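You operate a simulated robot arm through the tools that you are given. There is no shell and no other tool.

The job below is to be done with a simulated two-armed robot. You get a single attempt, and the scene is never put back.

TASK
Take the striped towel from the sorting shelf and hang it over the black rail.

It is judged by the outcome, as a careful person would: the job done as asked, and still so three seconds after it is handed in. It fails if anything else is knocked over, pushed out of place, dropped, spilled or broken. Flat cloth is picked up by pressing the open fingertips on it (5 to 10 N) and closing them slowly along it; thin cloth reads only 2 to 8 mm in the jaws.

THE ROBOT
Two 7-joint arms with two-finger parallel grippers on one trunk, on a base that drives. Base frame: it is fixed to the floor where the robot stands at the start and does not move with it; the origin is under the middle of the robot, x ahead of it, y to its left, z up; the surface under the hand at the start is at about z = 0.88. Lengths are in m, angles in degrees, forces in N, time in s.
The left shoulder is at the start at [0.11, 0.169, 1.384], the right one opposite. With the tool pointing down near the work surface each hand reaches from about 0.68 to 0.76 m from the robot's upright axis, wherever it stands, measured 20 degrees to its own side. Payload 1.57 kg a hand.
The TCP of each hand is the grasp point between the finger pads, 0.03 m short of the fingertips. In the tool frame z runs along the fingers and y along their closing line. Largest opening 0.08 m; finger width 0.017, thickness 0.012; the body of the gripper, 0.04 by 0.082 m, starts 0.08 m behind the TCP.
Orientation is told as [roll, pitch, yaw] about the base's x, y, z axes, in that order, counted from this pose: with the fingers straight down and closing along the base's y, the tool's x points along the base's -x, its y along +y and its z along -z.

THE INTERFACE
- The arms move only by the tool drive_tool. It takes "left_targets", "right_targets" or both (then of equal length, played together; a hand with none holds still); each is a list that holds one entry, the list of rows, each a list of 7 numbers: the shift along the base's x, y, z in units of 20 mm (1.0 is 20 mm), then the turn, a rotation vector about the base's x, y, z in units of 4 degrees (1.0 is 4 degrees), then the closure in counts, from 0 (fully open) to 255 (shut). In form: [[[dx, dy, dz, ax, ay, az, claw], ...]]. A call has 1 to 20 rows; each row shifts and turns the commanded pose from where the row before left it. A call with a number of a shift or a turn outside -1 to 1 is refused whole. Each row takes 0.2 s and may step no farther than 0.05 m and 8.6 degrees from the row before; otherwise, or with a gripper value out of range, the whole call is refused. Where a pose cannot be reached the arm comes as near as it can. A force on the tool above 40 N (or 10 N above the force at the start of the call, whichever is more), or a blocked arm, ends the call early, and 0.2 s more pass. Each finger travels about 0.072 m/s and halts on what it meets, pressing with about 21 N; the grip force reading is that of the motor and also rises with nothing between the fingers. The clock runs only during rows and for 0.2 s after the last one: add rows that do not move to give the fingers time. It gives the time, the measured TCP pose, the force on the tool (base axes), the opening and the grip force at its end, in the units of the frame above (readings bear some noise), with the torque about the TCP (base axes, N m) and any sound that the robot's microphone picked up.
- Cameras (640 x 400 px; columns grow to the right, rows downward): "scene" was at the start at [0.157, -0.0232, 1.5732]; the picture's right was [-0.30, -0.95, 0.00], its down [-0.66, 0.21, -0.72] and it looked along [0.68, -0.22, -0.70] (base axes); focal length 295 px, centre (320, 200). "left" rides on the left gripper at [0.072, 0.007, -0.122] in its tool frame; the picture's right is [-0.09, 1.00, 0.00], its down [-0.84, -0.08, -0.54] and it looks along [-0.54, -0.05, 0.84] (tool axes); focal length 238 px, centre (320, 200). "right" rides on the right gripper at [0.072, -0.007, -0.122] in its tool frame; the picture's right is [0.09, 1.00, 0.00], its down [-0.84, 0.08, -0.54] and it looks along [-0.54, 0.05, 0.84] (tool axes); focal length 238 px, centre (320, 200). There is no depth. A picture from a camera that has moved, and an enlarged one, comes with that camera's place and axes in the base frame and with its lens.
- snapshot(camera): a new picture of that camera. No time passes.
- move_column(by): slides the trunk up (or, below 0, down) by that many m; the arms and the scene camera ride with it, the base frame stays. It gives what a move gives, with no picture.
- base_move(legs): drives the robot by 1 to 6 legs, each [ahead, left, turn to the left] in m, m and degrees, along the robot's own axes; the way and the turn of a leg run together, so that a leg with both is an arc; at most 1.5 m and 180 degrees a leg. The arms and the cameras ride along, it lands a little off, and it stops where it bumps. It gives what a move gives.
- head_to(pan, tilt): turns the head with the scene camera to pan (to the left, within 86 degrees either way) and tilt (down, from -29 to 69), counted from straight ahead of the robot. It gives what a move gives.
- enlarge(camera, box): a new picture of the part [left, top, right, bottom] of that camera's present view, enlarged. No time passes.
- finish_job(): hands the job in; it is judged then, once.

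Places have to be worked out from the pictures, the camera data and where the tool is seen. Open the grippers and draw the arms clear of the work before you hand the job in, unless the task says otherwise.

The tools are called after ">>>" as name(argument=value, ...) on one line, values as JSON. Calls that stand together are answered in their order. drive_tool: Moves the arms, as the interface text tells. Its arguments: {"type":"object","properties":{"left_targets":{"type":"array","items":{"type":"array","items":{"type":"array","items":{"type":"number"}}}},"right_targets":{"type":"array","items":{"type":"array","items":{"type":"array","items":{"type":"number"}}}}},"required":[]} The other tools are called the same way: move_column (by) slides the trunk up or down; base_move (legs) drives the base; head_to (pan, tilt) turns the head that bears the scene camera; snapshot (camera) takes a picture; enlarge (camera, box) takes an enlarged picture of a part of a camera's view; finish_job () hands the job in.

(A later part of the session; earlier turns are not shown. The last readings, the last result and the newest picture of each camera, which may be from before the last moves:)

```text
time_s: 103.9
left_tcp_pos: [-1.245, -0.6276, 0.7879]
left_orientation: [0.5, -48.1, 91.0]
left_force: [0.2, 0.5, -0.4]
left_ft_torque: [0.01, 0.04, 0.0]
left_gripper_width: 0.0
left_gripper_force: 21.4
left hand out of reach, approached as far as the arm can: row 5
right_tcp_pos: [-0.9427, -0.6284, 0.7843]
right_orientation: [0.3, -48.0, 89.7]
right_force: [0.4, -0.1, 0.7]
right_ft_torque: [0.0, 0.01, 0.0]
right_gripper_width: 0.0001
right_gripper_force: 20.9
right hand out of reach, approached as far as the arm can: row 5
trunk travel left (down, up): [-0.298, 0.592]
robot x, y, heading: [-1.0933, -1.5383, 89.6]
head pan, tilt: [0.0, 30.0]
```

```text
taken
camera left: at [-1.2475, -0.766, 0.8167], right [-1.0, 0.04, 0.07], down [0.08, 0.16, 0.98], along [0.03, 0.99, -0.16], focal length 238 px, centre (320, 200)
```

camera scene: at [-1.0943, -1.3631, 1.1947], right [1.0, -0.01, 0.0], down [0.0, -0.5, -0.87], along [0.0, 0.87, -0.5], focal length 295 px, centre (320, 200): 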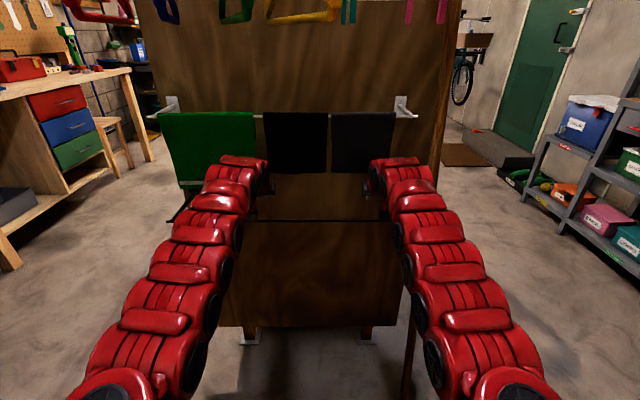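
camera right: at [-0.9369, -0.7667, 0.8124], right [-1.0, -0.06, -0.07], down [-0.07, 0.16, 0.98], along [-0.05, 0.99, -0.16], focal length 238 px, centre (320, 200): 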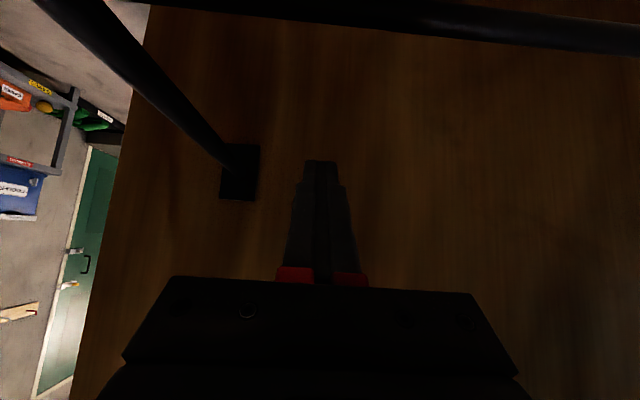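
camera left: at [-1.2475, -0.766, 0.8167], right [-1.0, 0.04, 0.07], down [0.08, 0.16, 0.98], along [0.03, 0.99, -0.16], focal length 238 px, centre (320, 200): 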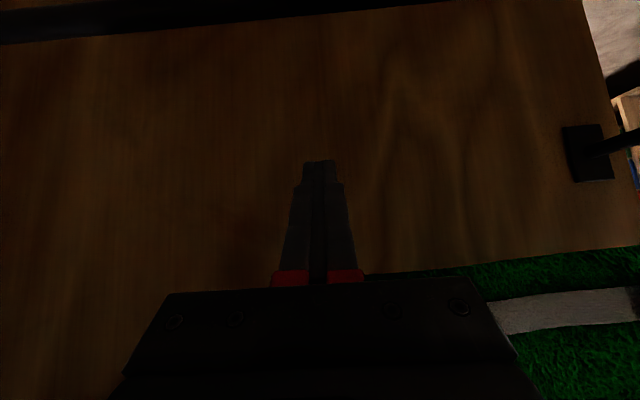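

The reach limit is about 0.908 m ahead of the axis, so the robot should stand near y -1.51. I zoom to check that the cloths on the white rail are undisturbed.

>>> enlarge(camera="scene", box=[140, 80, 440, 240])

```text
2.13 times, centred on (290, 160) of scene
camera zoom: at [-1.0943, -1.3631, 1.1947], right [1.0, -0.01, 0.0], down [0.0, -0.5, -0.87], along [0.0, 0.87, -0.5], focal length 630 px, centre (384, 285)
```

zoom: 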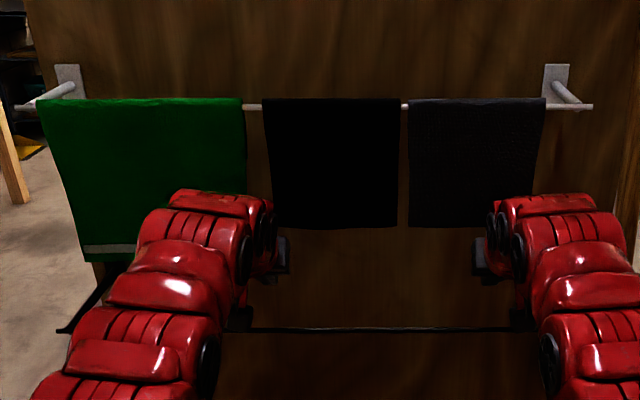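

I retract the same way and zoom again for comparison.

>>> drive_tool(left_targets=[[[0, -1, 0.1, 0, 0, 0, 255], [0, -1, 0.1, 0, 0, 0, 255], [0, -1, 0.1, 0, 0, 0, 255], [0, -1, 0.1, 0, 0, 0, 255], [0, -1, 0, 0, 0, 0, 255], [0, -1, 0, 0, 0, 0, 255], [0, -1, 0, 0, 0, 0, 255], [0, -1, 0, 0, 0, 0, 255], [0, -1, 0, 0, 0, 0, 255], [0, 0, 0, 0, 0, 0, 255]]], right_targets=[[[0, -1, 0.1, 0, 0, 0, 255], [0, -1, 0.1, 0, 0, 0, 255], [0, -1, 0.1, 0, 0, 0, 255], [0, -1, 0.1, 0, 0, 0, 255], [0, -1, 0, 0, 0, 0, 255], [0, -1, 0, 0, 0, 0, 255], [0, -1, 0, 0, 0, 0, 255], [0, -1, 0, 0, 0, 0, 255], [0, -1, 0, 0, 0, 0, 255], [0, 0, 0, 0, 0, 0, 255]]])

>>> enlarge(camera="scene", box=[140, 80, 440, 240])

```text
time_s: 106.1
left_tcp_pos: [-1.2469, -0.8094, 0.7951]
left_orientation: [0.6, -48.1, 91.0]
left_force: [-0.2, 0.5, 0.1]
left_ft_torque: [-0.01, -0.01, -0.02]
left_gripper_width: 0.0001
left_gripper_force: 21.1
right_tcp_pos: [-0.9402, -0.807, 0.7911]
right_orientation: [0.3, -48.1, 89.7]
right_force: [-0.3, -0.1, 0.2]
right_ft_torque: [0.04, 0.01, -0.03]
right_gripper_width: 0.0001
right_gripper_force: 21.1
trunk travel left (down, up): [-0.298, 0.592]
robot x, y, heading: [-1.0943, -1.5368, 89.9]
head pan, tilt: [0.0, 30.0]
```

```text
2.13 times, centred on (290, 160) of scene
camera zoom: at [-1.0942, -1.3627, 1.1946], right [1.0, -0.01, 0.0], down [0.0, -0.5, -0.87], along [0.0, 0.87, -0.5], focal length 630 px, centre (384, 285)
```

zoom: 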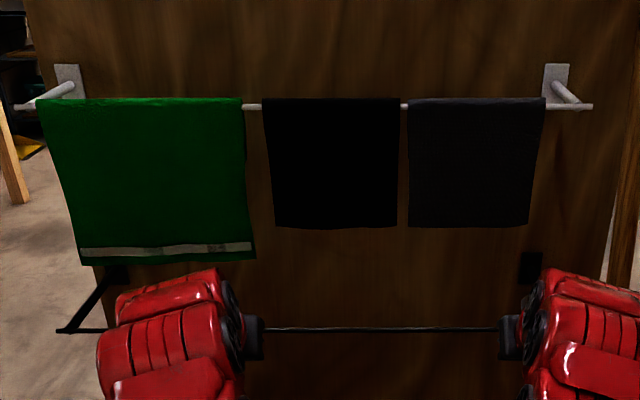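

The cloths look undisturbed, and the final approach is proven. Now I go back for the towel along the same way: turn left to face west, back east out of the aisle, shift north and begin the turn.

>>> base_move(legs=[[0, 0, 90], [-0.79, 0, 0], [0, -0.185, 0], [0, 0, 20]])

```text
time_s: 116.3
left_tcp_pos: [-0.9295, -1.7529, 0.7954]
left_orientation: [0.5, -48.2, -158.4]
left_force: [-0.1, 0.1, 0.3]
left_ft_torque: [-0.01, 0.0, -0.01]
left_gripper_width: 0.0001
left_gripper_force: 20.9
right_tcp_pos: [-1.0383, -1.4665, 0.7921]
right_orientation: [0.2, -48.0, -159.6]
right_force: [0.6, 0.2, -0.3]
right_ft_torque: [0.02, 0.02, 0.02]
right_gripper_width: 0.0
right_gripper_force: 21.1
trunk travel left (down, up): [-0.298, 0.592]
robot x, y, heading: [-0.3037, -1.355, -159.8]
head pan, tilt: [0.0, 30.0]
```

Exactly as planned. I follow with the rest of the turn and drive back north.

>>> base_move(legs=[[-0.1325, -0.218, 0], [0, 0, 24], [-0.175, -0.109, 0], [0, 0, 46], [-0.5, 0, 0]])

>>> move_column(by=0.4)

```text
time_s: 125.2
left_tcp_pos: [-0.0434, -1.1396, 0.7954]
left_orientation: [0.4, -48.3, -87.9]
left_force: [0.4, -0.8, -0.4]
left_ft_torque: [-0.01, 0.01, 0.0]
left_gripper_width: 0.0002
left_gripper_force: 21.6
right_tcp_pos: [-0.35, -1.1494, 0.7925]
right_orientation: [0.2, -48.1, -89.1]
right_force: [-0.1, 0.8, -0.1]
right_ft_torque: [-0.03, 0.02, 0.03]
right_gripper_width: 0.0002
right_gripper_force: 20.8
trunk travel left (down, up): [-0.298, 0.592]
robot x, y, heading: [-0.2077, -0.4148, -89.0]
head pan, tilt: [0.0, 30.0]
```

```text
time_s: 129.1
left_tcp_pos: [-0.0429, -1.1405, 1.1948]
left_orientation: [0.5, -48.2, -87.9]
left_force: [-0.7, 0.1, -0.3]
left_ft_torque: [0.0, 0.01, 0.01]
left_gripper_width: 0.0
left_gripper_force: 20.8
right_tcp_pos: [-0.3495, -1.1488, 1.1925]
right_orientation: [0.3, -48.2, -89.1]
right_force: [-0.2, -0.8, 0.7]
right_ft_torque: [0.0, -0.02, 0.0]
right_gripper_width: 0.0
right_gripper_force: 20.8
trunk travel left (down, up): [-0.698, 0.192]
robot x, y, heading: [-0.212, -0.4159, -88.9]
head pan, tilt: [0.0, 30.0]
```

Trunk is up again with hands at z≈1.19. I back up to y≈-0.115 and turn left to face the bench.

>>> base_move(legs=[[-0.3, 0, 0], [0, 0, 89]])

>>> head_to(pan=0, tilt=45)

>>> snapshot(camera="scene")

```text
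time_s: 134.8
left_tcp_pos: [0.5156, 0.0125, 1.1958]
left_orientation: [0.6, -48.1, -0.7]
left_force: [0.9, -0.9, -0.3]
left_ft_torque: [0.0, 0.02, 0.03]
left_gripper_width: 0.0003
left_gripper_force: 21.5
right_tcp_pos: [0.5106, -0.293, 1.1923]
right_orientation: [0.2, -48.0, -1.9]
right_force: [0.2, 0.2, -0.3]
right_ft_torque: [0.0, 0.02, -0.01]
right_gripper_width: 0.0
right_gripper_force: 20.6
trunk travel left (down, up): [-0.698, 0.192]
robot x, y, heading: [-0.2119, -0.1216, -1.8]
head pan, tilt: [0.0, 30.0]
```

```text
time_s: 135.6
left_tcp_pos: [0.514, 0.0132, 1.1944]
left_orientation: [0.6, -48.0, -0.6]
left_force: [-0.5, 0.0, 0.4]
left_ft_torque: [0.0, 0.02, 0.01]
left_gripper_width: 0.0
left_gripper_force: 20.9
right_tcp_pos: [0.5092, -0.292, 1.1921]
right_orientation: [0.1, -48.1, -1.8]
right_force: [0.3, 0.1, -0.5]
right_ft_torque: [-0.01, -0.03, 0.01]
right_gripper_width: 0.0002
right_gripper_force: 21.1
trunk travel left (down, up): [-0.698, 0.192]
robot x, y, heading: [-0.2145, -0.1216, -1.7]
head pan, tilt: [0.0, 45.0]
```

```text
taken
camera scene: at [-0.0543, -0.1248, 1.5721], right [-0.03, -1.0, 0.0], down [-0.71, 0.02, -0.71], along [0.71, -0.02, -0.71], focal length 295 px, centre (320, 200)
```

scene: 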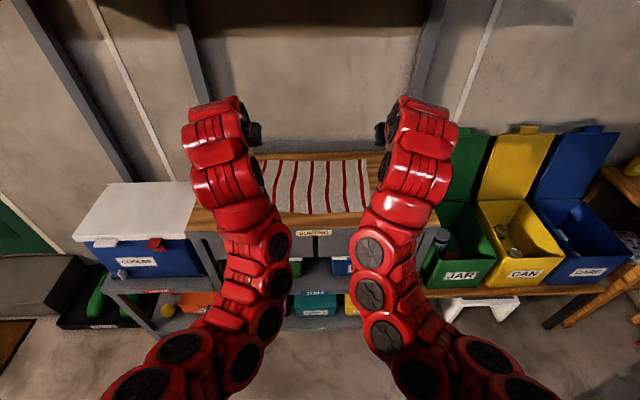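

The towel's near edge is at x≈0.575 and its right near corner at y≈-0.29. I turn both hands back to pointing straight down, opening the fingers, above the bench's front edge.

>>> drive_tool(left_targets=[[[0, 0, -0.6, 0, 1, 0, 0], [0, 0, -0.6, 0, 1, 0, 0], [0, 0, -0.6, 0, 1, 0, 0], [0, 0, -0.6, 0, 1, 0, 0], [0, 0, -0.6, 0, 1, 0, 0], [0, 0, -0.6, 0, 1, 0, 0], [0, 0, -0.6, 0, 1, 0, 0], [0, 0, -0.6, 0, 1, 0, 0], [0, 0, -0.6, 0, 1, 0, 0], [0, 0, -0.6, 0, 1, 0, 0], [0, 0, -0.6, 0, 1, 0, 0], [0, 0, -0.6, 0, 1, 0, 0], [0, 0, 0, 0, 0, 0, 0]]], right_targets=[[[0, 0, -0.6, 0, 1, 0, 0], [0, 0, -0.6, 0, 1, 0, 0], [0, 0, -0.6, 0, 1, 0, 0], [0, 0, -0.6, 0, 1, 0, 0], [0, 0, -0.6, 0, 1, 0, 0], [0, 0, -0.6, 0, 1, 0, 0], [0, 0, -0.6, 0, 1, 0, 0], [0, 0, -0.6, 0, 1, 0, 0], [0, 0, -0.6, 0, 1, 0, 0], [0, 0, -0.6, 0, 1, 0, 0], [0, 0, -0.6, 0, 1, 0, 0], [0, 0, -0.6, 0, 1, 0, 0], [0, 0, 0, 0, 0, 0, 0]]])

>>> snapshot(camera="scene")

>>> snapshot(camera="left")

>>> snapshot(camera="right")

```text
time_s: 138.4
left_tcp_pos: [0.5156, 0.0097, 1.0514]
left_orientation: [0.1, -0.1, -0.4]
left_force: [-0.2, 0.4, 0.6]
left_ft_torque: [0.03, 0.03, 0.04]
left_gripper_width: 0.0798
left_gripper_force: 0.1
right_tcp_pos: [0.508, -0.2941, 1.0494]
right_orientation: [-1.0, -0.1, -1.2]
right_force: [0.0, 0.5, 0.6]
right_ft_torque: [0.01, -0.03, 0.0]
right_gripper_width: 0.0798
right_gripper_force: 0.0
trunk travel left (down, up): [-0.698, 0.192]
robot x, y, heading: [-0.22, -0.1225, -1.8]
head pan, tilt: [0.0, 45.0]
```

```text
taken
camera scene: at [-0.0553, -0.1259, 1.5721], right [-0.03, -1.0, 0.0], down [-0.71, 0.02, -0.71], along [0.71, -0.02, -0.71], focal length 295 px, centre (320, 200)
```

scene: 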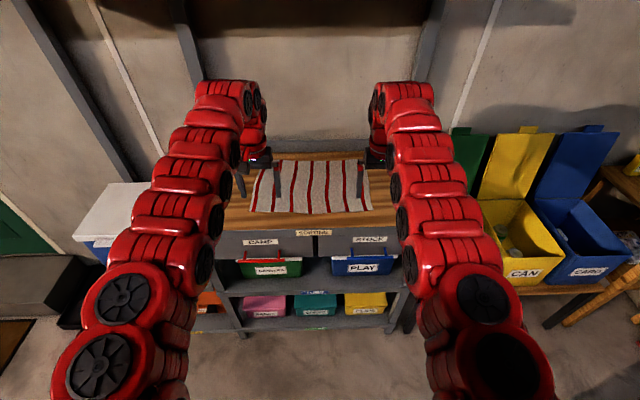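

```text
taken
camera left: at [0.4433, 0.0178, 1.1746], right [0.1, 0.99, 0.0], down [0.83, -0.08, 0.54], along [0.54, -0.05, -0.84], focal length 238 px, centre (320, 200)
```

left: 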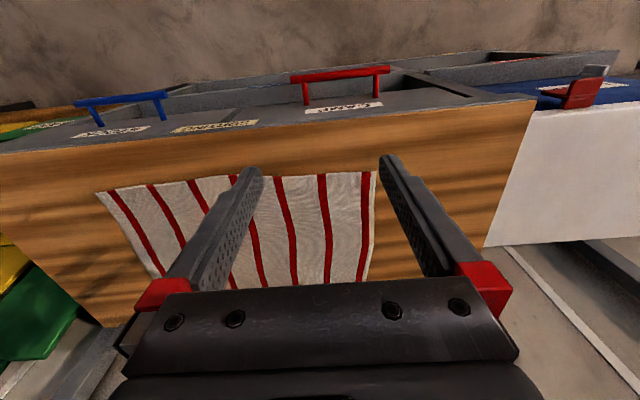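

```text
taken
camera right: at [0.4359, -0.2967, 1.1703], right [-0.07, 1.0, -0.02], down [0.84, 0.07, 0.54], along [0.54, 0.02, -0.84], focal length 238 px, centre (320, 200)
```

right: 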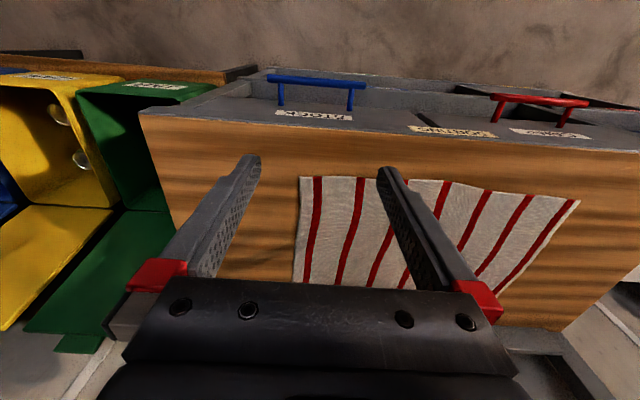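

From the wrist views the towel's near edge runs at x≈0.587 from y≈0.077 to y≈-0.315, far edge at x≈0.85. I will pinch about 2.5 cm inside the near edge at y≈0.03 and y≈-0.265, so I drive ahead 0.1 m and straighten the heading.

>>> base_move(legs=[[0.1, 0, 1.8]])

>>> snapshot(camera="left")

>>> snapshot(camera="right")

```text
time_s: 139.6
left_tcp_pos: [0.6116, 0.0316, 1.0513]
left_orientation: [0.3, -0.1, 1.4]
left_force: [-0.2, -0.1, 0.0]
left_ft_torque: [0.0, -0.03, 0.0]
left_gripper_width: 0.08
left_gripper_force: 0.0
right_tcp_pos: [0.6128, -0.2725, 1.0472]
right_orientation: [-1.0, 0.0, 0.4]
right_force: [0.4, 0.3, 0.6]
right_ft_torque: [-0.02, 0.01, 0.0]
right_gripper_width: 0.0798
right_gripper_force: 0.2
trunk travel left (down, up): [-0.698, 0.192]
robot x, y, heading: [-0.1119, -0.1227, -0.1]
head pan, tilt: [0.0, 45.0]
```

```text
taken
camera left: at [0.5393, 0.0373, 1.1741], right [0.07, 1.0, 0.0], down [0.84, -0.06, 0.54], along [0.54, -0.03, -0.84], focal length 238 px, centre (320, 200)
```

left: 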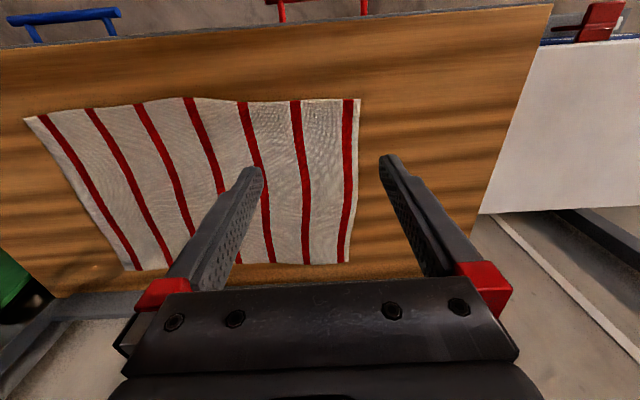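

```text
taken
camera right: at [0.5412, -0.2776, 1.1701], right [-0.1, 0.99, -0.02], down [0.83, 0.1, 0.54], along [0.54, 0.04, -0.84], focal length 238 px, centre (320, 200)
```

right: 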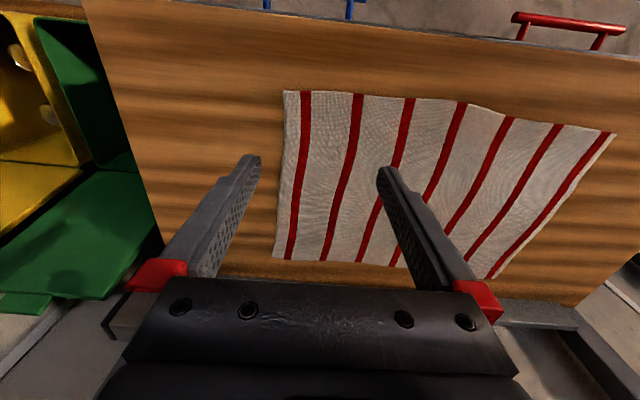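

Both hands are above the pinch spots (edge x≈0.587, hands x≈0.612). I trim the positions, set the opening to about 0.06 m, and descend both to about 2 cm above the cloth.

>>> drive_tool(left_targets=[[[0, -0.1, -0.5, 0, 0, -0.2, 64], [0, 0, -1, 0, 0, -0.15, 64], [0, 0, -1, 0, 0, 0, 64], [0, 0, -1, 0, 0, 0, 64], [0, 0, -1, 0, 0, 0, 64], [0, 0, -1, 0, 0, 0, 64], [0, 0, -0.3, 0, 0, 0, 64], [0, 0, 0, 0, 0, 0, 64]]], right_targets=[[[0, 0.35, -0.5, 0.25, 0, 0, 64], [0, 0, -1, 0, 0, -0.1, 64], [0, 0, -1, 0, 0, 0, 64], [0, 0, -1, 0, 0, 0, 64], [0, 0, -1, 0, 0, 0, 64], [0, 0, -1, 0, 0, 0, 64], [0, 0, -0.1, 0, 0, 0, 64], [0, 0, 0, 0, 0, 0, 64]]])

>>> snapshot(camera="left")

>>> snapshot(camera="right")

```text
time_s: 141.4
left_tcp_pos: [0.6116, 0.0313, 0.9333]
left_orientation: [0.1, -0.2, -0.1]
left_force: [0.0, 0.4, -0.7]
left_ft_torque: [0.01, 0.01, -0.02]
left_gripper_width: 0.0597
left_gripper_force: 0.0
right_tcp_pos: [0.6121, -0.266, 0.935]
right_orientation: [0.0, -0.2, 0.1]
right_force: [-0.2, -0.4, -0.1]
right_ft_torque: [-0.01, 0.0, -0.01]
right_gripper_width: 0.0599
right_gripper_force: 0.0
trunk travel left (down, up): [-0.698, 0.192]
robot x, y, heading: [-0.1142, -0.1257, -0.2]
head pan, tilt: [0.0, 45.0]
```

```text
taken
camera left: at [0.5388, 0.0376, 1.0576], right [0.09, 1.0, 0.0], down [0.84, -0.08, 0.54], along [0.54, -0.05, -0.84], focal length 238 px, centre (320, 200)
```

left: 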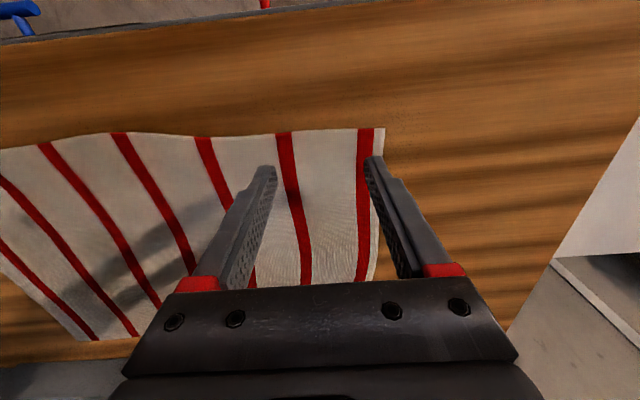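

```text
taken
camera right: at [0.5391, -0.2721, 1.0578], right [-0.09, 1.0, 0.0], down [0.84, 0.08, 0.54], along [0.54, 0.05, -0.84], focal length 238 px, centre (320, 200)
```

right: 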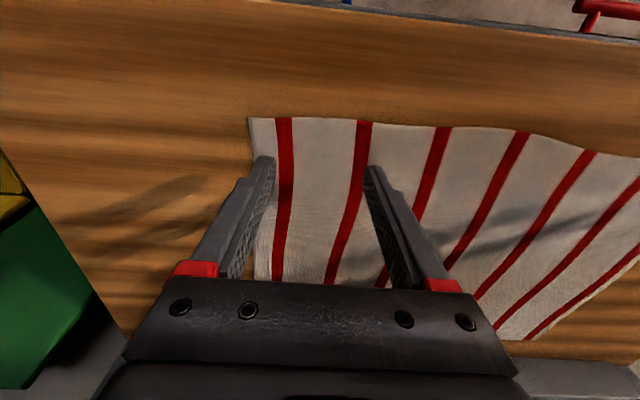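

The fingertips straddle the right spots. I descend both by 18 mm in small steps and read the forces.

>>> drive_tool(left_targets=[[[0, 0, -0.25, 0, 0, 0, 64], [0, 0, -0.25, 0, 0, 0, 64], [0, 0, -0.2, 0, 0, 0, 64], [0, 0, -0.1, 0, 0, 0, 64], [0, 0, 0, 0, 0, 0, 64]]], right_targets=[[[0, 0, -0.25, 0, 0, 0, 64], [0, 0, -0.25, 0, 0, 0, 64], [0, 0, -0.25, 0, 0, 0, 64], [0, 0, -0.15, 0, 0, 0, 64], [0, 0, 0, 0, 0, 0, 64]]])

```text
time_s: 142.6
left_tcp_pos: [0.6109, 0.0312, 0.9197]
left_orientation: [0.1, -0.2, 0.0]
left_force: [-0.3, 1.3, 0.0]
left_ft_torque: [-0.01, 0.0, -0.02]
left_gripper_width: 0.0597
left_gripper_force: 0.1
right_tcp_pos: [0.6092, -0.2658, 0.9179]
right_orientation: [0.0, 0.0, 0.1]
right_force: [-0.9, 0.1, -0.2]
right_ft_torque: [0.02, -0.03, -0.02]
right_gripper_width: 0.0599
right_gripper_force: 0.0
right hand out of reach, approached as far as the arm can: row 2
trunk travel left (down, up): [-0.698, 0.192]
robot x, y, heading: [-0.1121, -0.1232, -0.1]
head pan, tilt: [0.0, 45.0]
```

No contact yet; the right hand is near a reach limit. I go down a few mm more in fine steps with both.

>>> drive_tool(left_targets=[[[0, 0, -0.1, 0, 0, 0, 64], [0, 0, -0.1, 0, 0, 0, 64], [0, 0, -0.1, 0, 0, 0, 64], [0, 0, 0, 0, 0, 0, 64]]], right_targets=[[[0, 0, -0.1, 0, 0, 0, 64], [0, 0, -0.1, 0, 0, 0, 64], [0, 0, 0, 0, 0, 0, 64], [0, 0, 0, 0, 0, 0, 64]]])

```text
time_s: 143.6
left_tcp_pos: [0.6067, 0.0298, 0.914]
left_orientation: [0.1, -0.2, 0.0]
left_force: [-1.6, -0.3, -0.1]
left_ft_torque: [-0.02, 0.03, 0.0]
left_gripper_width: 0.0599
left_gripper_force: 0.1
left hand out of reach, approached as far as the arm can: row 3
right_tcp_pos: [0.6086, -0.2672, 0.9144]
right_orientation: [-0.1, -0.1, 0.1]
right_force: [0.3, 0.4, -0.1]
right_ft_torque: [-0.01, -0.02, 0.02]
right_gripper_width: 0.06
right_gripper_force: 0.1
trunk travel left (down, up): [-0.698, 0.192]
robot x, y, heading: [-0.1155, -0.1213, 0.0]
head pan, tilt: [0.0, 45.0]
```

The limit is on the far side (x was pulled back 5 mm). I lift the hands 4 cm and lower the trunk 4 cm, which brings them back to the same height with more reach in hand.

>>> drive_tool(left_targets=[[[0, 0, 1, 0, 0, 0, 64], [0, 0, 1, 0, 0, 0, 64], [0.25, 0, 0.2, 0, 0, 0, 64], [0, 0, 0, 0, 0, 0, 64]]], right_targets=[[[0, 0, 1, 0, 0, 0, 64], [0, 0, 1, 0, 0, 0, 64], [0.15, 0, 0.2, 0, 0, 0, 64], [0, 0, 0, 0, 0, 0, 64]]])

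>>> move_column(by=-0.04)

```text
time_s: 144.6
left_tcp_pos: [0.6109, 0.0298, 0.9588]
left_orientation: [0.1, -0.1, 0.0]
left_force: [-0.7, -0.5, 1.1]
left_ft_torque: [0.02, -0.01, 0.0]
left_gripper_width: 0.0599
left_gripper_force: 0.0
right_tcp_pos: [0.6121, -0.2645, 0.9589]
right_orientation: [-0.2, -0.1, 0.1]
right_force: [-0.9, 0.9, 0.2]
right_ft_torque: [0.0, 0.0, 0.02]
right_gripper_width: 0.0597
right_gripper_force: 0.0
trunk travel left (down, up): [-0.698, 0.192]
robot x, y, heading: [-0.1131, -0.1224, -0.3]
head pan, tilt: [0.0, 45.0]
```

```text
time_s: 145.4
left_tcp_pos: [0.6116, 0.0297, 0.9187]
left_orientation: [0.1, -0.2, 0.0]
left_force: [-0.7, -0.6, -0.1]
left_ft_torque: [0.01, -0.01, -0.01]
left_gripper_width: 0.0602
left_gripper_force: 0.2
right_tcp_pos: [0.6105, -0.2654, 0.9178]
right_orientation: [-0.2, -0.2, 0.1]
right_force: [0.2, -0.4, 0.3]
right_ft_torque: [0.0, -0.02, -0.01]
right_gripper_width: 0.0595
right_gripper_force: 0.0
trunk travel left (down, up): [-0.658, 0.232]
robot x, y, heading: [-0.1125, -0.1215, 0.1]
head pan, tilt: [0.0, 45.0]
```

Both hands are at z≈0.918 with more reach. I press down the left hand first in 2 mm steps.

>>> drive_tool(left_targets=[[[0, 0, -0.1, 0, 0, 0, 64], [0, 0, -0.1, 0, 0, 0, 64], [0, 0, -0.1, 0, 0, 0, 64], [0, 0, 0, 0, 0, 0, 64]]])

```text
time_s: 146.4
left_tcp_pos: [0.6127, 0.0292, 0.9129]
left_orientation: [0.1, -0.3, 0.0]
left_force: [0.7, 1.2, -0.2]
left_ft_torque: [-0.05, -0.03, -0.02]
left_gripper_width: 0.06
left_gripper_force: 0.1
right_tcp_pos: [0.6123, -0.2655, 0.9178]
right_orientation: [-0.2, -0.1, 0.1]
right_force: [0.4, 0.4, 0.4]
right_ft_torque: [0.02, -0.01, -0.03]
right_gripper_width: 0.0598
right_gripper_force: 0.1
trunk travel left (down, up): [-0.658, 0.232]
robot x, y, heading: [-0.1136, -0.1221, -0.1]
head pan, tilt: [0.0, 45.0]
```

Still no force at z 0.913; I continue in 2 mm steps.

>>> drive_tool(left_targets=[[[0, 0, -0.1, 0, 0, 0, 64], [0, 0, -0.1, 0, 0, 0, 64], [0, 0, 0, 0, 0, 0, 64]]])

```text
time_s: 147.2
left_tcp_pos: [0.6117, 0.0302, 0.9102]
left_orientation: [0.2, -0.4, 0.0]
left_force: [5.4, 1.0, 22.8]
left_ft_torque: [-0.46, -0.04, 0.09]
left_gripper_width: 0.06
left_gripper_force: 0.0
right_tcp_pos: [0.6112, -0.2658, 0.9202]
right_orientation: [-0.2, -0.3, 0.1]
right_force: [0.0, -0.1, 0.2]
right_ft_torque: [0.0, 0.03, -0.01]
right_gripper_width: 0.0601
right_gripper_force: 0.0
trunk travel left (down, up): [-0.658, 0.232]
robot x, y, heading: [-0.1128, -0.1186, 0.0]
head pan, tilt: [0.0, 45.0]
```

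Contact with 22.8 N; that's too hard, so I ease up by about 1.2 mm to get 5–10 N.

>>> drive_tool(left_targets=[[[0, 0, 0.06, 0, 0, 0, 64], [0, 0, 0, 0, 0, 0, 64]]])

```text
time_s: 147.8
left_tcp_pos: [0.6124, 0.0288, 0.9121]
left_orientation: [0.3, -0.3, 0.0]
left_force: [5.8, 0.7, 22.2]
left_ft_torque: [-0.47, -0.09, 0.13]
left_gripper_width: 0.0601
left_gripper_force: 0.1
right_tcp_pos: [0.6103, -0.2659, 0.9201]
right_orientation: [-0.1, -0.2, 0.1]
right_force: [0.2, -0.1, -0.2]
right_ft_torque: [0.01, 0.03, -0.01]
right_gripper_width: 0.0601
right_gripper_force: 0.0
trunk travel left (down, up): [-0.658, 0.232]
robot x, y, heading: [-0.1114, -0.1219, -0.4]
head pan, tilt: [0.0, 45.0]
```

>>> drive_tool(left_targets=[[[0, 0, 0.08, 0, 0, 0, 64], [0, 0, 0, 0, 0, 0, 64]]])

```text
time_s: 148.4
left_tcp_pos: [0.6113, 0.0307, 0.9115]
left_orientation: [0.2, -0.1, -0.1]
left_force: [-0.2, -1.0, 8.0]
left_ft_torque: [-0.18, -0.01, -0.03]
left_gripper_width: 0.0601
left_gripper_force: 0.1
right_tcp_pos: [0.6124, -0.266, 0.9191]
right_orientation: [-0.1, 0.0, 0.1]
right_force: [-0.5, 0.1, 0.2]
right_ft_torque: [0.03, -0.01, 0.01]
right_gripper_width: 0.0599
right_gripper_force: 0.1
trunk travel left (down, up): [-0.658, 0.232]
robot x, y, heading: [-0.1159, -0.1247, -0.3]
head pan, tilt: [0.0, 45.0]
```

8.0 N now, right in the band. I close the left fingers slowly.

>>> drive_tool(left_targets=[[[0, 0, 0, 0, 0, 0, 75], [0, 0, 0, 0, 0, 0, 86], [0, 0, 0, 0, 0, 0, 97], [0, 0, 0, 0, 0, 0, 108], [0, 0, 0, 0, 0, 0, 119], [0, 0, 0, 0, 0, 0, 130], [0, 0, 0, 0, 0, 0, 141], [0, 0, 0, 0, 0, 0, 152], [0, 0, 0, 0, 0, 0, 163], [0, 0, 0, 0, 0, 0, 174], [0, 0, 0, 0, 0, 0, 185], [0, 0, 0, 0, 0, 0, 196], [0, 0, 0, 0, 0, 0, 207], [0, 0, 0, 0, 0, 0, 218], [0, 0, 0, 0, 0, 0, 229], [0, 0, 0, 0, 0, 0, 240], [0, 0, 0, 0, 0, 0, 255], [0, 0, 0, 0, 0, 0, 255], [0, 0, 0, 0, 0, 0, 255]]])

>>> snapshot(camera="left")

```text
time_s: 152.4
left_tcp_pos: [0.6127, 0.0298, 0.9113]
left_orientation: [0.1, -0.2, 0.0]
left_force: [0.1, 0.1, 1.5]
left_ft_torque: [-0.01, 0.03, 0.0]
left_gripper_width: 0.0026
left_gripper_force: 21.0
right_tcp_pos: [0.6136, -0.2655, 0.9186]
right_orientation: [-0.1, -0.1, 0.1]
right_force: [1.2, -0.5, 0.2]
right_ft_torque: [-0.03, -0.02, -0.02]
right_gripper_width: 0.06
right_gripper_force: 0.1
trunk travel left (down, up): [-0.658, 0.232]
robot x, y, heading: [-0.1159, -0.1238, -0.0]
head pan, tilt: [0.0, 45.0]
```

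```text
taken
camera left: at [0.5408, 0.0372, 1.0352], right [0.09, 1.0, 0.0], down [0.84, -0.08, 0.54], along [0.54, -0.05, -0.84], focal length 238 px, centre (320, 200)
```

left: 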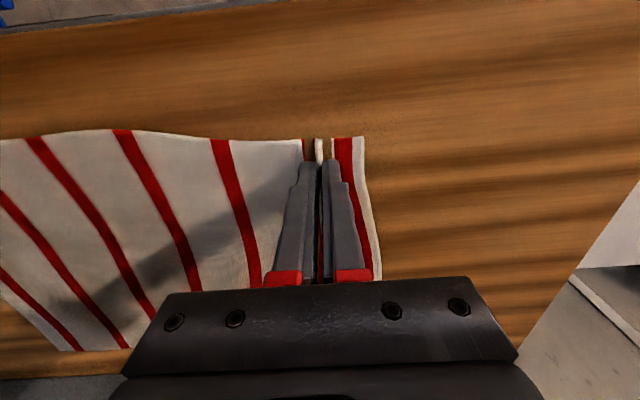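

The left fingers hold a ridge of cloth (2.6 mm). Now the right hand: descend gently to contact.

>>> drive_tool(right_targets=[[[0, 0, -0.1, 0, 0, 0, 64], [0, 0, -0.1, 0, 0, 0, 64], [0, 0, -0.08, 0, 0, 0, 64], [0, 0, 0, 0, 0, 0, 64]]], left_targets=[[[0, 0, 0, 0, 0, 0, 255], [0, 0, 0, 0, 0, 0, 255], [0, 0, 0, 0, 0, 0, 255], [0, 0, 0, 0, 0, 0, 255]]])

```text
time_s: 153.4
left_tcp_pos: [0.6117, 0.0298, 0.9113]
left_orientation: [0.2, -0.2, 0.0]
left_force: [0.7, -0.8, 2.2]
left_ft_torque: [0.02, 0.04, 0.01]
left_gripper_width: 0.0027
left_gripper_force: 21.4
right_tcp_pos: [0.6133, -0.2647, 0.9138]
right_orientation: [-0.1, -0.1, 0.0]
right_force: [0.5, -0.8, 0.8]
right_ft_torque: [0.0, 0.02, 0.01]
right_gripper_width: 0.0599
right_gripper_force: 0.0
trunk travel left (down, up): [-0.658, 0.232]
robot x, y, heading: [-0.1173, -0.1242, -0.1]
head pan, tilt: [0.0, 45.0]
```

>>> drive_tool(right_targets=[[[0, 0, -0.06, 0, 0, 0, 64], [0, 0, -0.06, 0, 0, 0, 64], [0, 0, 0, 0, 0, 0, 64]]], left_targets=[[[0, 0, 0, 0, 0, 0, 255], [0, 0, 0, 0, 0, 0, 255], [0, 0, 0, 0, 0, 0, 255]]])

```text
time_s: 154.2
left_tcp_pos: [0.6121, 0.0292, 0.9129]
left_orientation: [0.1, -0.2, 0.0]
left_force: [1.5, -1.4, 0.4]
left_ft_torque: [-0.04, -0.03, 0.02]
left_gripper_width: 0.0026
left_gripper_force: 20.7
right_tcp_pos: [0.6128, -0.2655, 0.9113]
right_orientation: [-0.1, -0.1, 0.0]
right_force: [0.2, -0.2, 6.5]
right_ft_torque: [-0.07, -0.01, 0.01]
right_gripper_width: 0.06
right_gripper_force: 0.1
trunk travel left (down, up): [-0.658, 0.232]
robot x, y, heading: [-0.116, -0.1254, 0.0]
head pan, tilt: [0.0, 45.0]
```

6.5 N on the right hand: in the band. I close the right fingers slowly while the left holds.

>>> drive_tool(right_targets=[[[0, 0, 0, 0, 0, 0, 75], [0, 0, 0, 0, 0, 0, 86], [0, 0, 0, 0, 0, 0, 97], [0, 0, 0, 0, 0, 0, 108], [0, 0, 0, 0, 0, 0, 119], [0, 0, 0, 0, 0, 0, 130], [0, 0, 0, 0, 0, 0, 141], [0, 0, 0, 0, 0, 0, 152], [0, 0, 0, 0, 0, 0, 163], [0, 0, 0, 0, 0, 0, 174], [0, 0, 0, 0, 0, 0, 185], [0, 0, 0, 0, 0, 0, 196], [0, 0, 0, 0, 0, 0, 207], [0, 0, 0, 0, 0, 0, 218], [0, 0, 0, 0, 0, 0, 229], [0, 0, 0, 0, 0, 0, 240], [0, 0, 0, 0, 0, 0, 255], [0, 0, 0, 0, 0, 0, 255], [0, 0, 0, 0, 0, 0, 255]]], left_targets=[[[0, 0, 0, 0, 0, 0, 255], [0, 0, 0, 0, 0, 0, 255], [0, 0, 0, 0, 0, 0, 255], [0, 0, 0, 0, 0, 0, 255], [0, 0, 0, 0, 0, 0, 255], [0, 0, 0, 0, 0, 0, 255], [0, 0, 0, 0, 0, 0, 255], [0, 0, 0, 0, 0, 0, 255], [0, 0, 0, 0, 0, 0, 255], [0, 0, 0, 0, 0, 0, 255], [0, 0, 0, 0, 0, 0, 255], [0, 0, 0, 0, 0, 0, 255], [0, 0, 0, 0, 0, 0, 255], [0, 0, 0, 0, 0, 0, 255], [0, 0, 0, 0, 0, 0, 255], [0, 0, 0, 0, 0, 0, 255], [0, 0, 0, 0, 0, 0, 255], [0, 0, 0, 0, 0, 0, 255], [0, 0, 0, 0, 0, 0, 255]]])

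>>> snapshot(camera="right")

>>> snapshot(camera="left")

```text
time_s: 158.2
left_tcp_pos: [0.6112, 0.0292, 0.9127]
left_orientation: [-0.1, -0.2, -0.1]
left_force: [-1.3, -13.9, -0.9]
left_ft_torque: [-0.42, 0.0, -0.08]
left_gripper_width: 0.0024
left_gripper_force: 21.4
right_tcp_pos: [0.6121, -0.2646, 0.9119]
right_orientation: [0.0, -0.2, 0.1]
right_force: [0.2, 17.8, 13.4]
right_ft_torque: [0.59, 0.07, -0.09]
right_gripper_width: 0.0025
right_gripper_force: 20.7
trunk travel left (down, up): [-0.658, 0.232]
robot x, y, heading: [-0.1131, -0.1259, -0.2]
head pan, tilt: [0.0, 45.0]
```

```text
taken
camera right: at [0.5392, -0.2705, 1.0335], right [-0.1, 1.0, 0.0], down [0.83, 0.08, 0.55], along [0.54, 0.05, -0.84], focal length 238 px, centre (320, 200)
```

right: 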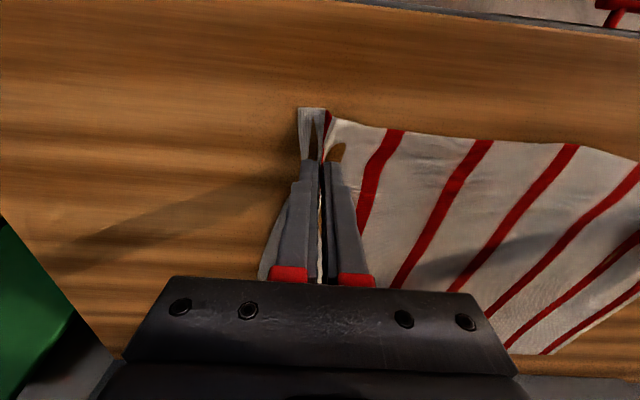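

```text
taken
camera left: at [0.5396, 0.0375, 1.0359], right [0.09, 1.0, 0.0], down [0.83, -0.08, 0.55], along [0.54, -0.05, -0.84], focal length 238 px, centre (320, 200)
```

left: 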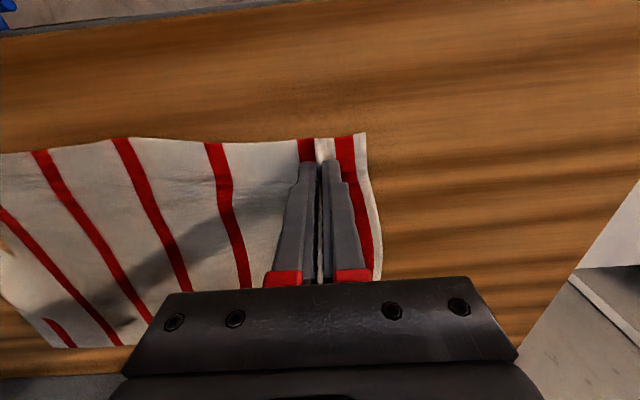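

Both hands hold the cloth (2.4–2.5 mm), but it is taut between them (14–18 N). I ease the hands 6–8 mm toward each other while beginning to lift.

>>> drive_tool(left_targets=[[[0, -0.12, 0.1, 0, 0, 0, 255], [0, -0.1, 0.2, 0, 0, 0, 255], [0, 0, 0.4, 0, 0, 0, 255], [0, 0, 0.5, 0, 0, 0, 255], [0, 0, 0.5, 0, 0, 0, 255], [0, 0, 0, 0, 0, 0, 255]]], right_targets=[[[0, 0.12, 0.1, 0, 0, 0, 255], [0, 0.1, 0.2, 0, 0, 0, 255], [0, 0, 0.4, 0, 0, 0, 255], [0, 0, 0.5, 0, 0, 0, 255], [0, 0, 0.5, 0, 0, 0, 255], [0, 0, 0, 0, 0, 0, 255]]])

>>> snapshot(camera="right")

>>> snapshot(camera="scene")

```text
time_s: 159.6
left_tcp_pos: [0.6134, 0.0264, 0.9453]
left_orientation: [0.2, -0.1, -0.1]
left_force: [-0.3, -5.6, -0.1]
left_ft_torque: [-0.14, 0.04, -0.02]
left_gripper_width: 0.0025
left_gripper_force: 20.8
right_tcp_pos: [0.6126, -0.2613, 0.9445]
right_orientation: [-0.1, -0.1, 0.1]
right_force: [0.4, 4.6, 0.0]
right_ft_torque: [0.2, 0.0, 0.01]
right_gripper_width: 0.0024
right_gripper_force: 21.5
trunk travel left (down, up): [-0.658, 0.232]
robot x, y, heading: [-0.1176, -0.1252, -0.1]
head pan, tilt: [0.0, 45.0]
```

```text
taken
camera right: at [0.5407, -0.2672, 1.0662], right [-0.09, 1.0, 0.0], down [0.84, 0.08, 0.54], along [0.54, 0.05, -0.84], focal length 238 px, centre (320, 200)
```

right: 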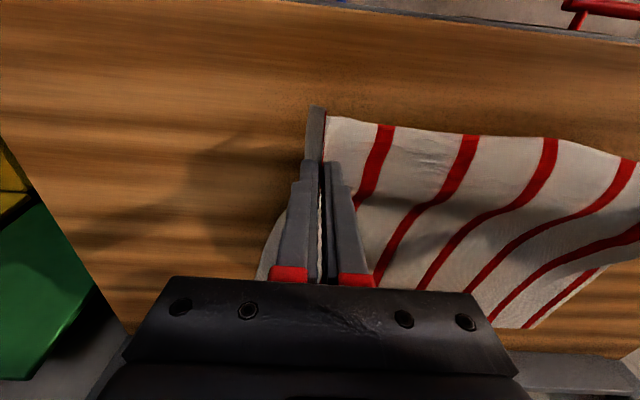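

```text
taken
camera scene: at [0.0459, -0.1216, 1.5319], right [0.0, -1.0, 0.0], down [-0.71, 0.0, -0.71], along [0.71, 0.0, -0.71], focal length 295 px, centre (320, 200)
```

scene: 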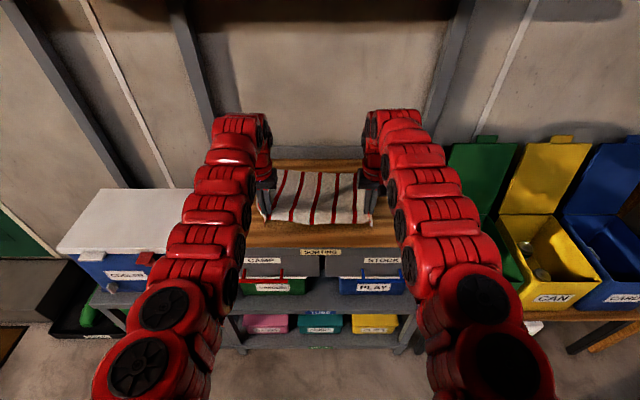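

The near edge has come up with both grips holding. I ease the last tension, lift 5 cm more with the arms, then raise the trunk 0.2 m to clear the bench.

>>> drive_tool(left_targets=[[[0, -0.1, 0.5, 0, 0, 0, 255], [0, 0, 0.7, 0, 0, 0, 255], [0, 0, 0.7, 0, 0, 0, 255], [0, 0, 0.6, 0, 0, 0, 255], [0, 0, 0, 0, 0, 0, 255]]], right_targets=[[[0, 0.1, 0.5, 0, 0, 0, 255], [0, 0, 0.7, 0, 0, 0, 255], [0, 0, 0.7, 0, 0, 0, 255], [0, 0, 0.6, 0, 0, 0, 255], [0, 0, 0, 0, 0, 0, 255]]])

>>> move_column(by=0.2)

>>> snapshot(camera="scene")

```text
time_s: 160.8
left_tcp_pos: [0.6133, 0.0241, 0.9947]
left_orientation: [0.1, 0.0, 0.0]
left_force: [0.0, -1.9, 0.6]
left_ft_torque: [-0.1, 0.04, 0.01]
left_gripper_width: 0.0025
left_gripper_force: 20.8
right_tcp_pos: [0.6123, -0.2598, 0.9937]
right_orientation: [-0.1, -0.1, 0.1]
right_force: [0.4, 2.4, -0.5]
right_ft_torque: [0.08, -0.04, 0.01]
right_gripper_width: 0.0022
right_gripper_force: 20.5
trunk travel left (down, up): [-0.658, 0.232]
robot x, y, heading: [-0.1167, -0.1203, -0.2]
head pan, tilt: [0.0, 45.0]
```

```text
time_s: 163.0
left_tcp_pos: [0.6132, 0.0233, 1.1953]
left_orientation: [0.2, -0.1, 0.0]
left_force: [0.3, -2.7, -0.5]
left_ft_torque: [-0.08, 0.02, -0.02]
left_gripper_width: 0.0025
left_gripper_force: 20.8
right_tcp_pos: [0.6132, -0.2596, 1.1946]
right_orientation: [-0.2, -0.1, 0.0]
right_force: [0.4, 3.0, -0.5]
right_ft_torque: [0.06, 0.02, -0.03]
right_gripper_width: 0.0021
right_gripper_force: 20.9
trunk travel left (down, up): [-0.858, 0.032]
robot x, y, heading: [-0.1139, -0.1226, 0.0]
head pan, tilt: [0.0, 45.0]
```

```text
taken
camera scene: at [0.0459, -0.1215, 1.7319], right [0.0, -1.0, 0.0], down [-0.71, 0.0, -0.71], along [0.71, 0.0, -0.71], focal length 295 px, centre (320, 200)
```

scene: 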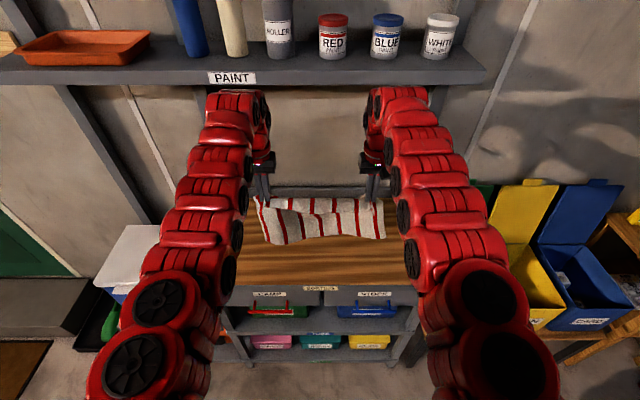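

The towel hangs from both hands, clear of the bench. I zoom in to check how it hangs.

>>> enlarge(camera="scene", box=[220, 130, 420, 270])

>>> snapshot(camera="left")

>>> snapshot(camera="right")

```text
2.86 times, centred on (320, 200) of scene
camera zoom: at [0.0459, -0.1215, 1.7319], right [0.0, -1.0, 0.0], down [-0.71, 0.0, -0.71], along [0.71, 0.0, -0.71], focal length 844 px, centre (320, 200)
```

zoom: 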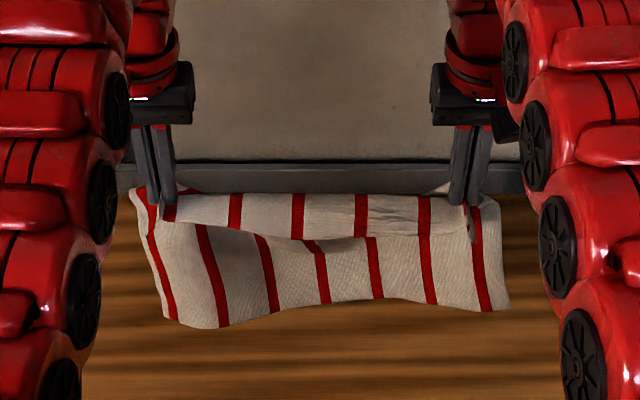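

```text
taken
camera left: at [0.5414, 0.0316, 1.3186], right [0.09, 1.0, 0.0], down [0.84, -0.08, 0.54], along [0.54, -0.05, -0.84], focal length 238 px, centre (320, 200)
```

left: 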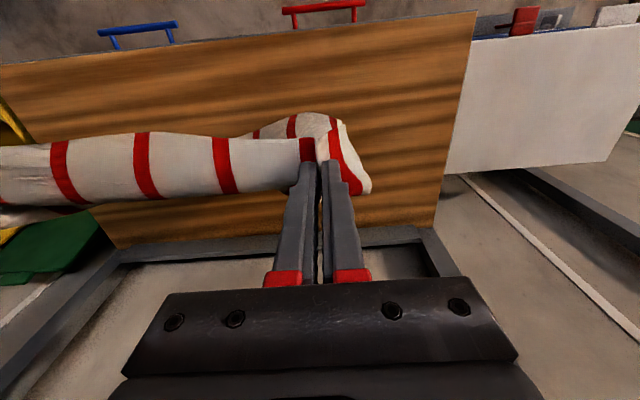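

```text
taken
camera right: at [0.5408, -0.2662, 1.3156], right [-0.09, 1.0, 0.0], down [0.84, 0.08, 0.54], along [0.54, 0.05, -0.84], focal length 238 px, centre (320, 200)
```

right: 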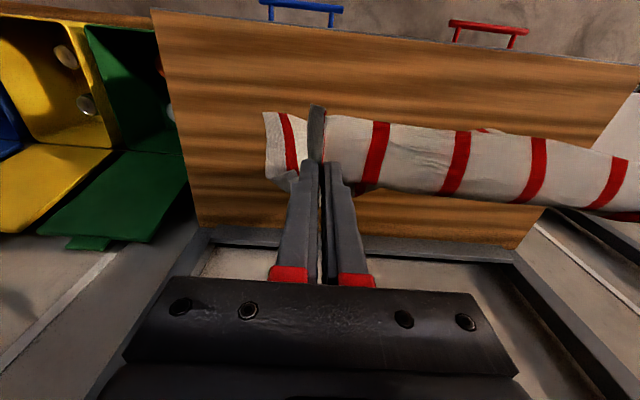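

The towel hangs well, spread between the two hands. I back off from the bench and turn right to face south, with the towel well above everything.

>>> base_move(legs=[[-0.14, 0, 0], [0, 0, -45], [0, 0, -45]])

>>> snapshot(camera="scene")

```text
time_s: 168.4
left_tcp_pos: [-0.105, -0.8508, 1.1947]
left_orientation: [0.0, -0.2, -89.9]
left_force: [-2.7, -0.5, -0.3]
left_ft_torque: [0.0, 0.09, 0.03]
left_gripper_width: 0.0025
left_gripper_force: 20.9
right_tcp_pos: [-0.3876, -0.8505, 1.1935]
right_orientation: [-0.1, -0.1, -89.7]
right_force: [1.8, 0.1, -0.2]
right_ft_torque: [0.04, -0.04, 0.01]
right_gripper_width: 0.0021
right_gripper_force: 21.0
trunk travel left (down, up): [-0.858, 0.032]
robot x, y, heading: [-0.2528, -0.1216, -89.9]
head pan, tilt: [0.0, 45.0]
```

```text
taken
camera scene: at [-0.2542, -0.2828, 1.732], right [-1.0, 0.0, 0.0], down [0.0, 0.71, -0.71], along [0.0, -0.71, -0.71], focal length 295 px, centre (320, 200)
```

scene: 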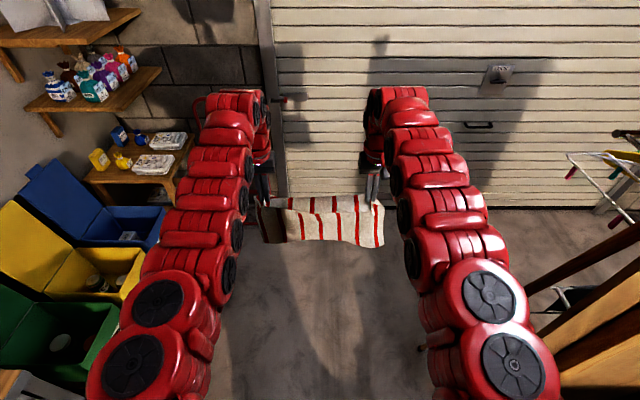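

Holding well. Here in the open I tilt both hands 48° forward (about -x now), as rehearsed.

>>> drive_tool(left_targets=[[[0, 0, 0.6, -1, 0, 0, 255], [0, 0, 0.6, -1, 0, 0, 255], [0, 0, 0.6, -1, 0, 0, 255], [0, 0, 0.6, -1, 0, 0, 255], [0, 0, 0.6, -1, 0, 0, 255], [0, 0, 0.6, -1, 0, 0, 255], [0, 0, 0.6, -1, 0, 0, 255], [0, 0, 0.6, -1, 0, 0, 255], [0, 0, 0.6, -1, 0, 0, 255], [0, 0, 0.6, -1, 0, 0, 255], [0, 0, 0.6, -1, 0, 0, 255], [0, 0, 0.6, -1, 0, 0, 255], [0, 0, 0, 0, 0, 0, 255]]], right_targets=[[[0, 0, 0.6, -1, 0, 0, 255], [0, 0, 0.6, -1, 0, 0, 255], [0, 0, 0.6, -1, 0, 0, 255], [0, 0, 0.6, -1, 0, 0, 255], [0, 0, 0.6, -1, 0, 0, 255], [0, 0, 0.6, -1, 0, 0, 255], [0, 0, 0.6, -1, 0, 0, 255], [0, 0, 0.6, -1, 0, 0, 255], [0, 0, 0.6, -1, 0, 0, 255], [0, 0, 0.6, -1, 0, 0, 255], [0, 0, 0.6, -1, 0, 0, 255], [0, 0, 0.6, -1, 0, 0, 255], [0, 0, 0, 0, 0, 0, 255]]])

>>> snapshot(camera="scene")

```text
time_s: 171.2
left_tcp_pos: [-0.111, -0.8552, 1.3417]
left_orientation: [0.0, -48.0, -90.1]
left_force: [-17.9, 1.3, -6.5]
left_ft_torque: [0.24, 0.25, -0.52]
left_gripper_width: 0.0027
left_gripper_force: 20.9
left hand out of reach, approached as far as the arm can: row 1
right_tcp_pos: [-0.3857, -0.8512, 1.2549]
right_orientation: [0.0, -20.1, -89.7]
right_force: [17.8, -1.3, 7.7]
right_ft_torque: [-0.04, -0.67, 0.07]
right_gripper_width: 0.0027
right_gripper_force: 21.3
right hand out of reach, approached as far as the arm can: row 6, 7, 8, 9, 10, 11, 12
trunk travel left (down, up): [-0.858, 0.032]
robot x, y, heading: [-0.2548, -0.1213, -90.3]
head pan, tilt: [0.0, 45.0]
```

```text
taken
camera scene: at [-0.2542, -0.2828, 1.732], right [-1.0, 0.0, 0.0], down [0.0, 0.71, -0.71], along [0.0, -0.71, -0.71], focal length 295 px, centre (320, 200)
```

scene: 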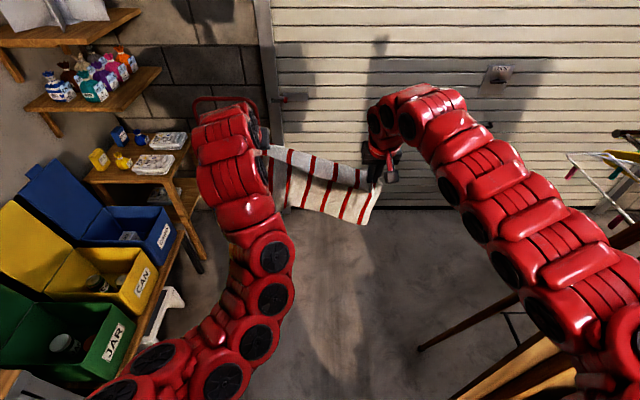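

The right hand stopped at 20° (another arm posture), so the cloth is now slanted and taut. I raise the right hand straight up to level it with the left.

>>> drive_tool(right_targets=[[[0, 0, 0.7, 0, 0, 0, 255], [0, 0, 0.7, 0, 0, 0, 255], [0, 0, 0.7, 0, 0, 0, 255], [0, 0, 0.7, 0, 0, 0, 255], [0, 0, 0.7, 0, 0, 0, 255], [0, 0, 0.7, 0, 0, 0, 255], [0, 0, 0, 0, 0, 0, 255]]], left_targets=[[[0, 0, 0, 0, 0, 0, 255], [0, 0, 0, 0, 0, 0, 255], [0, 0, 0, 0, 0, 0, 255], [0, 0, 0, 0, 0, 0, 255], [0, 0, 0, 0, 0, 0, 255], [0, 0, 0, 0, 0, 0, 255], [0, 0, 0, 0, 0, 0, 255]]])

```text
time_s: 172.8
left_tcp_pos: [-0.1092, -0.8559, 1.3412]
left_orientation: [0.1, -48.1, -89.9]
left_force: [-1.2, -0.1, -0.6]
left_ft_torque: [0.03, -0.02, -0.01]
left_gripper_width: 0.0024
left_gripper_force: 21.4
right_tcp_pos: [-0.3901, -0.8507, 1.339]
right_orientation: [-0.3, -20.0, -89.8]
right_force: [0.9, -1.5, -1.3]
right_ft_torque: [-0.03, -0.04, -0.01]
right_gripper_width: 0.0024
right_gripper_force: 21.5
trunk travel left (down, up): [-0.858, 0.032]
robot x, y, heading: [-0.2524, -0.123, -89.9]
head pan, tilt: [0.0, 45.0]
```

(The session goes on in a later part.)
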